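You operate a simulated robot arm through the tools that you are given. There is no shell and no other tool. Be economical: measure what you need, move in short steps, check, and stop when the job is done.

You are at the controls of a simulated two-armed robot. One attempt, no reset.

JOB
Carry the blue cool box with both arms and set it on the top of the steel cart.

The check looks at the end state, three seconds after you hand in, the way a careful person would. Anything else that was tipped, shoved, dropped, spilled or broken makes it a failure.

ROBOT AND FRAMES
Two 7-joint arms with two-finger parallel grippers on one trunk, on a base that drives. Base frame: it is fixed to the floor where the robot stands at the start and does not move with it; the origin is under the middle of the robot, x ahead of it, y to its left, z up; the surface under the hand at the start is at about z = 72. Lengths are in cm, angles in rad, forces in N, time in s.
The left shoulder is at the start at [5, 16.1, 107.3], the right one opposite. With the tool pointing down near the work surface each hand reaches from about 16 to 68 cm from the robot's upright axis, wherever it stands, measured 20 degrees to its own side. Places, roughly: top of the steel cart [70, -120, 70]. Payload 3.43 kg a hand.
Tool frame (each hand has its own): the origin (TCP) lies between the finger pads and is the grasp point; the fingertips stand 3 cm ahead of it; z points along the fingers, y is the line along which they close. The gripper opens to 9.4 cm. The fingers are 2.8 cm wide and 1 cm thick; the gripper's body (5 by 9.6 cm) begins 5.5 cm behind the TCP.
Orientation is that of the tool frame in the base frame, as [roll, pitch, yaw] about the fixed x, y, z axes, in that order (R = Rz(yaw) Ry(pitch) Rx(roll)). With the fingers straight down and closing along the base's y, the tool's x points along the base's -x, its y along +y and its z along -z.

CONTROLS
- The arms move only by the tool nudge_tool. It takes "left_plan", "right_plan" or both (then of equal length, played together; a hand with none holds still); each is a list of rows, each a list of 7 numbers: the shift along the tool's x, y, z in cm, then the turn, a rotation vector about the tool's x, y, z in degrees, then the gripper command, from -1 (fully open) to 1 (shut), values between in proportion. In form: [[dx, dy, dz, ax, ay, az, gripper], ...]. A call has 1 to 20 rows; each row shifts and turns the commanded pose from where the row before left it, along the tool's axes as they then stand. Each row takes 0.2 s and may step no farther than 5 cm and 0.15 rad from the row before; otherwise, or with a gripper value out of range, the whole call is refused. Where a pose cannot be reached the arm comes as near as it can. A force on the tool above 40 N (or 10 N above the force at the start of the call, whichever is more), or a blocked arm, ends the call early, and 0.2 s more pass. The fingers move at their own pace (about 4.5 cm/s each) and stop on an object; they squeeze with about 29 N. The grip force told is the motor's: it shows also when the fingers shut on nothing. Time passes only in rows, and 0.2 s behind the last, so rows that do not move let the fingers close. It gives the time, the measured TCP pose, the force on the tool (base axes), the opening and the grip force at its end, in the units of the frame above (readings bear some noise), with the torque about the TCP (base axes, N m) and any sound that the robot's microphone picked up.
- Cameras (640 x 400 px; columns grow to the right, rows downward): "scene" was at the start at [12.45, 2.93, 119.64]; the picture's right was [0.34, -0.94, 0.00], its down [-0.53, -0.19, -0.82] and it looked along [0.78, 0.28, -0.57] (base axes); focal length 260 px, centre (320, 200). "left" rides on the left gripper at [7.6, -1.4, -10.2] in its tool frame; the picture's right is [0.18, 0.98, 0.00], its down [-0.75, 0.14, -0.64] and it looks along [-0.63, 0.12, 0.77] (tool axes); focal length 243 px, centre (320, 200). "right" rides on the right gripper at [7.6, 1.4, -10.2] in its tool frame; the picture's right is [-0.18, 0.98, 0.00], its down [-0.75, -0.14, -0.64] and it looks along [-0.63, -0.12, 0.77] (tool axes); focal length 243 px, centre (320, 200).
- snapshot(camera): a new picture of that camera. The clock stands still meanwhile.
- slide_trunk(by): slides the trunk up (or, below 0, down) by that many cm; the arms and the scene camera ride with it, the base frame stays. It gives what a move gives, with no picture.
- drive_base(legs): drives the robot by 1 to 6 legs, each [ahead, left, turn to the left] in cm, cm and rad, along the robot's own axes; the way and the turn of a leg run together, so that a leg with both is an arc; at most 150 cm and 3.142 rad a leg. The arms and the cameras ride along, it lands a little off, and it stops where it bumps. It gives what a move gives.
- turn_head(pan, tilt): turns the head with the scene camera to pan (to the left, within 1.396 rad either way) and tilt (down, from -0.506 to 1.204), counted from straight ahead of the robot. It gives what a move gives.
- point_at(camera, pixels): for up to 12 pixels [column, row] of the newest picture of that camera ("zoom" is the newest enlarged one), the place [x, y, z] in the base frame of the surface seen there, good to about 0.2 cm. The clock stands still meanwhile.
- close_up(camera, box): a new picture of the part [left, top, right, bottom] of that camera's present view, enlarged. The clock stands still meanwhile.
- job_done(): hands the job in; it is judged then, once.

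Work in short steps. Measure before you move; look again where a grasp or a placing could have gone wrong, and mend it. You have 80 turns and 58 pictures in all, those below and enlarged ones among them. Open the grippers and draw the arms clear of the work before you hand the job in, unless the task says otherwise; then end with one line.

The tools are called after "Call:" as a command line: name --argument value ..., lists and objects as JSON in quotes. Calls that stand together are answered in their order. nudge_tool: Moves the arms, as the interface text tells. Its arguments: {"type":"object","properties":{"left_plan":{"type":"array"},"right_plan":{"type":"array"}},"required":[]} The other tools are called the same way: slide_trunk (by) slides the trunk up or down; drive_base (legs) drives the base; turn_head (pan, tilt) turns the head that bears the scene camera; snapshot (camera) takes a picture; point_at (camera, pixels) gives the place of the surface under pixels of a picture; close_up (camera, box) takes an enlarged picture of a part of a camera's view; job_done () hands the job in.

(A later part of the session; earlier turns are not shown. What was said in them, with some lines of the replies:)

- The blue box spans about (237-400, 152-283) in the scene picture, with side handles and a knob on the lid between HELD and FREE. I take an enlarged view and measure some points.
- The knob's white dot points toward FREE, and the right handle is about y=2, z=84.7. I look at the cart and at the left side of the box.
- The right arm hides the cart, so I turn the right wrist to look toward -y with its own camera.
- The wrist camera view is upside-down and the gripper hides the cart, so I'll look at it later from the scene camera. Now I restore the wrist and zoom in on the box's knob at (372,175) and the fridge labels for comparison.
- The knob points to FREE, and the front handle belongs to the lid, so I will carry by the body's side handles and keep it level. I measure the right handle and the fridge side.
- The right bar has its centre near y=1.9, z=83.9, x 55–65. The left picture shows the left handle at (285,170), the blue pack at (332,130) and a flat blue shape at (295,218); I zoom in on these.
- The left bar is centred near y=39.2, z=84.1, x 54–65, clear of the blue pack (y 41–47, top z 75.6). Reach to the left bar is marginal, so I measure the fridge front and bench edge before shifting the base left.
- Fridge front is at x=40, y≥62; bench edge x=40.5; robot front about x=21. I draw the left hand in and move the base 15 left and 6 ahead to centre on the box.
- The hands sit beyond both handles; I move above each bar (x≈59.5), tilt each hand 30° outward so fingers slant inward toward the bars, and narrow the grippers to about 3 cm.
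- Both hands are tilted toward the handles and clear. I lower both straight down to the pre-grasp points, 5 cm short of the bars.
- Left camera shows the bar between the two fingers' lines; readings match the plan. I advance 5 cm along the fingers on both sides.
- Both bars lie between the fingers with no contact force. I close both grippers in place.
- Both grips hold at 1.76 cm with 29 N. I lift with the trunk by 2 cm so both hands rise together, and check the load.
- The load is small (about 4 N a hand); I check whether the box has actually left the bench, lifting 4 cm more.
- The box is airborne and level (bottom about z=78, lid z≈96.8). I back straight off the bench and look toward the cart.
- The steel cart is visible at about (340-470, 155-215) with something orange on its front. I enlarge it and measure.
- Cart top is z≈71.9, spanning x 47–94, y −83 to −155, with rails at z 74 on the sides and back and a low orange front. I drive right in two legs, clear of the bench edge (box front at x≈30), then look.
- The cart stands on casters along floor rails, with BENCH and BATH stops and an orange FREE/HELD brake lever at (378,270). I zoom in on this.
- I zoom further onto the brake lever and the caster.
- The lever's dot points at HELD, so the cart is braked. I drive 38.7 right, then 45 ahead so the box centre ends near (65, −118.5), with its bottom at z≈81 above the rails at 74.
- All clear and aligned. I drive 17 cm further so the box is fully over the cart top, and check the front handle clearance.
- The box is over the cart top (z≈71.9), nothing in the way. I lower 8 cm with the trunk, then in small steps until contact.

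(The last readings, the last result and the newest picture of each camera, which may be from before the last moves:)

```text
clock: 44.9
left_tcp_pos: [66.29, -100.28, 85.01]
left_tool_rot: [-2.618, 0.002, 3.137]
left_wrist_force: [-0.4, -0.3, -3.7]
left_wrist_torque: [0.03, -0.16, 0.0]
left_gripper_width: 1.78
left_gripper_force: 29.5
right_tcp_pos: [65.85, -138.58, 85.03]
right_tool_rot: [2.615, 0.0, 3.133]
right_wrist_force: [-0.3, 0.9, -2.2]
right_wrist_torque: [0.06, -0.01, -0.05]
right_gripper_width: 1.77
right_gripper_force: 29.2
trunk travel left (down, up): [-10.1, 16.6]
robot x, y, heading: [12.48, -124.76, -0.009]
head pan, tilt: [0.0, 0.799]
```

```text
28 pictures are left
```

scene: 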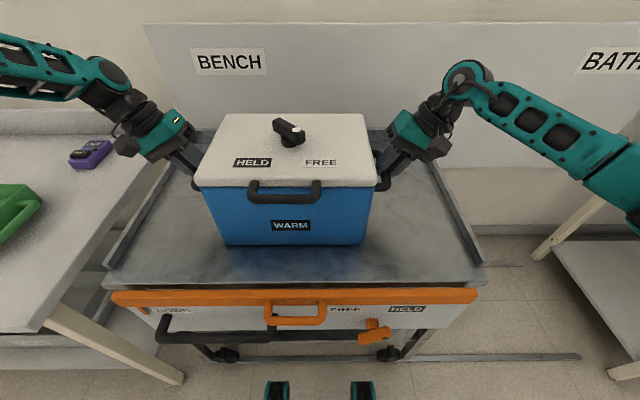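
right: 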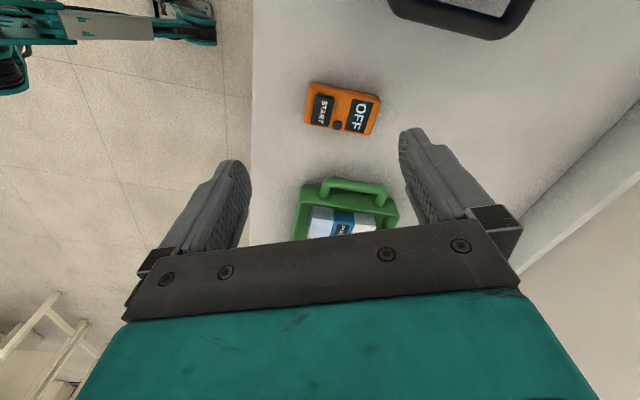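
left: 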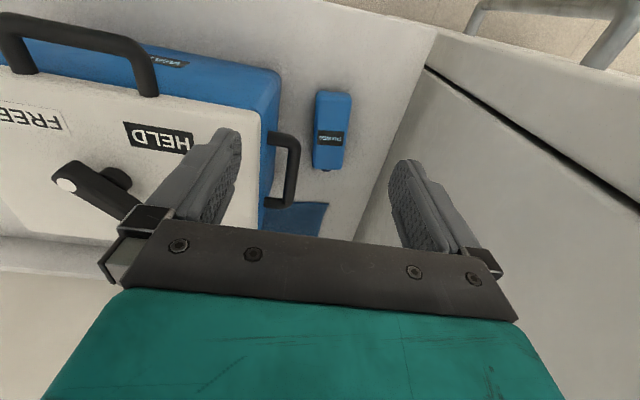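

The force is just beginning to drop (right −2.2 N), so the box is nearly touching; I lower 0.2 more, and again if needed.

Call:
slide_trunk --by -0.2

Call:
point_at --camera "scene" --pixels '[[225, 243], [360, 244], [250, 130], [350, 130], [225, 175], [350, 175]]'

```text
clock: 45.4
left_tcp_pos: [66.17, -100.13, 85.14]
left_tool_rot: [-2.62, 0.002, 3.135]
left_wrist_force: [1.2, 3.3, 3.8]
left_wrist_torque: [0.01, 0.73, -0.47]
left_gripper_width: 1.76
left_gripper_force: 28.8
right_tcp_pos: [65.85, -138.67, 85.09]
right_tool_rot: [2.615, 0.003, 3.132]
right_wrist_force: [1.3, -1.6, 7.1]
right_wrist_torque: [0.05, 0.74, 0.34]
right_gripper_width: 1.77
right_gripper_force: 28.7
trunk travel left (down, up): [-9.9, 16.8]
robot x, y, heading: [12.71, -124.7, -0.008]
head pan, tilt: [0.0, 0.799]
```

```text
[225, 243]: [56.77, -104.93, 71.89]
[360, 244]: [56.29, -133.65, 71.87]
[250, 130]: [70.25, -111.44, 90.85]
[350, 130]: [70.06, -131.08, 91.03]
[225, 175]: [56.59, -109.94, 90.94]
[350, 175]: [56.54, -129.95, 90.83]
```

Force has turned upward and the lid is at z≈90.9, so the box is seated. I open both grippers to 3 cm and back straight out along the fingers.

Call:
nudge_tool --left_plan '[[0, 0, 0, 0, 0, 0, 0.36], [0, 0, 0, 0, 0, 0, 0.36], [0, 0, 0, 0, 0, 0, 0.36]]' --right_plan '[[0, 0, 0, 0, 0, 0, 0.36], [0, 0, 0, 0, 0, 0, 0.36], [0, 0, 0, 0, 0, 0, 0.36]]'

Call:
nudge_tool --left_plan '[[0, 0, -1, 0, 0, 0, 0.36], [0, 0, -1.5, 0, 0, 0, 0.36], [0, 0, -2, 0, 0, 0, 0.36], [0, 0, -3, 0, 0, 0, 0.36], [0, 0, -3, 0, 0, 0, 0.36]]' --right_plan '[[0, 0, -1, 0, 0, 0, 0.36], [0, 0, -1.5, 0, 0, 0, 0.36], [0, 0, -2, 0, 0, 0, 0.36], [0, 0, -3, 0, 0, 0, 0.36], [0, 0, -3, 0, 0, 0, 0.36]]'

Call:
snapshot --camera "scene"

```text
clock: 46.2
left_tcp_pos: [66.23, -100.3, 84.97]
left_tool_rot: [-2.617, 0.0, 3.134]
left_wrist_force: [-0.6, 0.0, -0.7]
left_wrist_torque: [0.0, -0.02, 0.0]
left_gripper_width: 2.99
left_gripper_force: 0.0
right_tcp_pos: [65.85, -138.61, 84.79]
right_tool_rot: [2.619, 0.001, 3.132]
right_wrist_force: [0.4, -0.9, 0.6]
right_wrist_torque: [0.01, 0.01, 0.0]
right_gripper_width: 2.99
right_gripper_force: 0.1
trunk travel left (down, up): [-9.9, 16.8]
robot x, y, heading: [12.38, -124.79, -0.007]
head pan, tilt: [0.0, 0.799]
```

```text
clock: 47.4
left_tcp_pos: [66.28, -94.9, 94.09]
left_tool_rot: [-2.619, 0.001, 3.134]
left_wrist_force: [0.5, -0.1, -0.2]
left_wrist_torque: [-0.01, -0.03, 0.0]
left_gripper_width: 3.0
left_gripper_force: 0.0
right_tcp_pos: [65.89, -143.85, 93.91]
right_tool_rot: [2.618, 0.0, 3.134]
right_wrist_force: [-0.3, 0.2, -0.4]
right_wrist_torque: [-0.05, 0.01, 0.03]
right_gripper_width: 2.98
right_gripper_force: 0.0
trunk travel left (down, up): [-9.9, 16.8]
robot x, y, heading: [12.53, -124.78, -0.006]
head pan, tilt: [0.0, 0.799]
```

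```text
27 pictures are left
```

scene: 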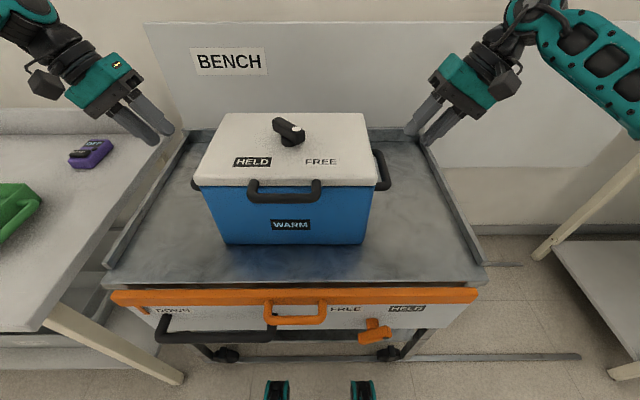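

The box sits steady and the hands are free. I raise the trunk, open the grippers fully, back away and take a final look.

Call:
slide_trunk --by 10

Call:
nudge_tool --left_plan '[[0, 0, 0, 0, 0, 0, -1], [0, 0, 0, 0, 0, 0, -1], [0, 0, 0, 0, 0, 0, -1], [0, 0, 0, 0, 0, 0, -1]]' --right_plan '[[0, 0, 0, 0, 0, 0, -1], [0, 0, 0, 0, 0, 0, -1], [0, 0, 0, 0, 0, 0, -1], [0, 0, 0, 0, 0, 0, -1]]'

Call:
drive_base --legs '[[-35, 0, 0]]'

Call:
snapshot --camera "scene"

Call:
turn_head --pan 0.9 --tilt 0.4

Call:
snapshot --camera "scene"

```text
clock: 48.7
left_tcp_pos: [66.38, -94.94, 104.01]
left_tool_rot: [-2.619, 0.001, 3.133]
left_wrist_force: [-1.4, 0.4, -0.5]
left_wrist_torque: [-0.02, 0.01, -0.01]
left_gripper_width: 3.02
left_gripper_force: 0.0
right_tcp_pos: [65.87, -143.93, 103.94]
right_tool_rot: [2.617, 0.0, 3.134]
right_wrist_force: [-0.7, 0.3, 0.2]
right_wrist_torque: [-0.02, -0.02, 0.02]
right_gripper_width: 3.03
right_gripper_force: 0.1
trunk travel left (down, up): [-19.9, 6.8]
robot x, y, heading: [12.69, -124.49, -0.009]
head pan, tilt: [0.0, 0.799]
```

```text
clock: 49.7
left_tcp_pos: [66.21, -95.03, 103.92]
left_tool_rot: [-2.618, 0.001, 3.133]
left_wrist_force: [0.1, 1.6, 0.1]
left_wrist_torque: [-0.02, -0.02, 0.04]
left_gripper_width: 9.39
left_gripper_force: 0.0
right_tcp_pos: [65.73, -143.97, 103.94]
right_tool_rot: [2.618, 0.001, 3.134]
right_wrist_force: [-0.5, 0.4, -0.2]
right_wrist_torque: [0.0, 0.0, 0.03]
right_gripper_width: 9.4
right_gripper_force: 0.0
trunk travel left (down, up): [-19.9, 6.8]
robot x, y, heading: [12.51, -124.44, -0.008]
head pan, tilt: [0.0, 0.799]
```

```text
clock: 52.0
left_tcp_pos: [31.31, -94.83, 104.08]
left_tool_rot: [-2.618, -0.001, 3.136]
left_wrist_force: [0.0, 0.4, 0.4]
left_wrist_torque: [0.01, -0.01, 0.02]
left_gripper_width: 9.41
left_gripper_force: 0.0
right_tcp_pos: [30.91, -143.53, 104.02]
right_tool_rot: [2.618, 0.002, 3.134]
right_wrist_force: [-0.2, -0.7, 0.4]
right_wrist_torque: [0.01, 0.0, 0.0]
right_gripper_width: 9.41
right_gripper_force: 0.1
trunk travel left (down, up): [-19.9, 6.8]
robot x, y, heading: [-22.27, -124.47, -0.007]
head pan, tilt: [0.0, 0.799]
```

```text
26 pictures are left
```

scene: 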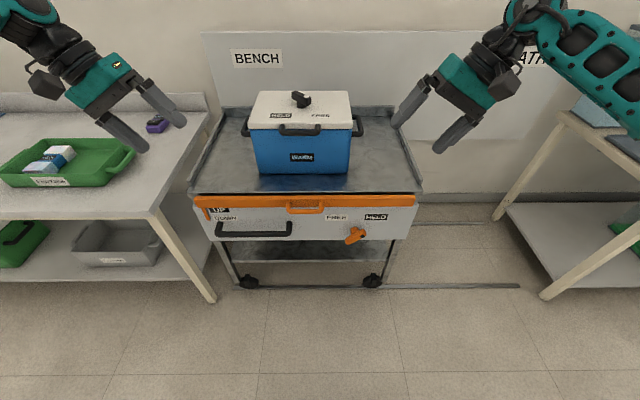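

```text
clock: 53.2
left_tcp_pos: [31.39, -94.73, 104.0]
left_tool_rot: [-2.617, 0.0, 3.134]
left_wrist_force: [0.9, -0.2, 0.2]
left_wrist_torque: [-0.01, 0.0, 0.0]
left_gripper_width: 9.4
left_gripper_force: 0.0
right_tcp_pos: [30.92, -143.72, 103.9]
right_tool_rot: [2.618, -0.001, 3.132]
right_wrist_force: [-0.4, 0.3, 0.1]
right_wrist_torque: [0.0, -0.02, 0.01]
right_gripper_width: 9.38
right_gripper_force: 0.0
trunk travel left (down, up): [-19.9, 6.8]
robot x, y, heading: [-22.38, -124.18, -0.01]
head pan, tilt: [0.901, 0.4]
```

```text
25 pictures are left
```

scene: 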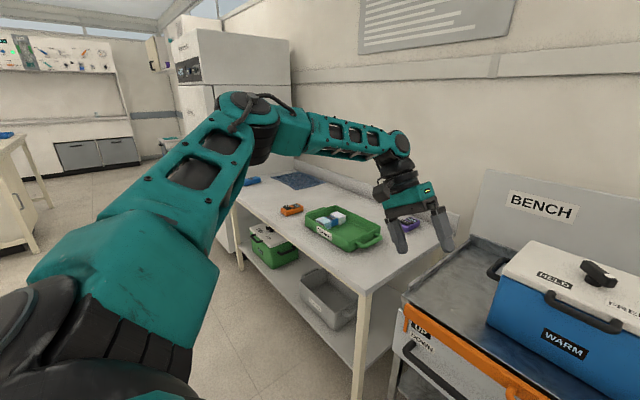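

The box stands upright, lid closed, in the middle of the cart, and everything on the bench is where it was. The arms are clear, so I hand the job in.

Call:
job_done

```text
The job is handed in.
```

The blue cool box was carried with both arms and now stands upright on the top of the steel cart, with its lid shut and nothing else visibly disturbed.
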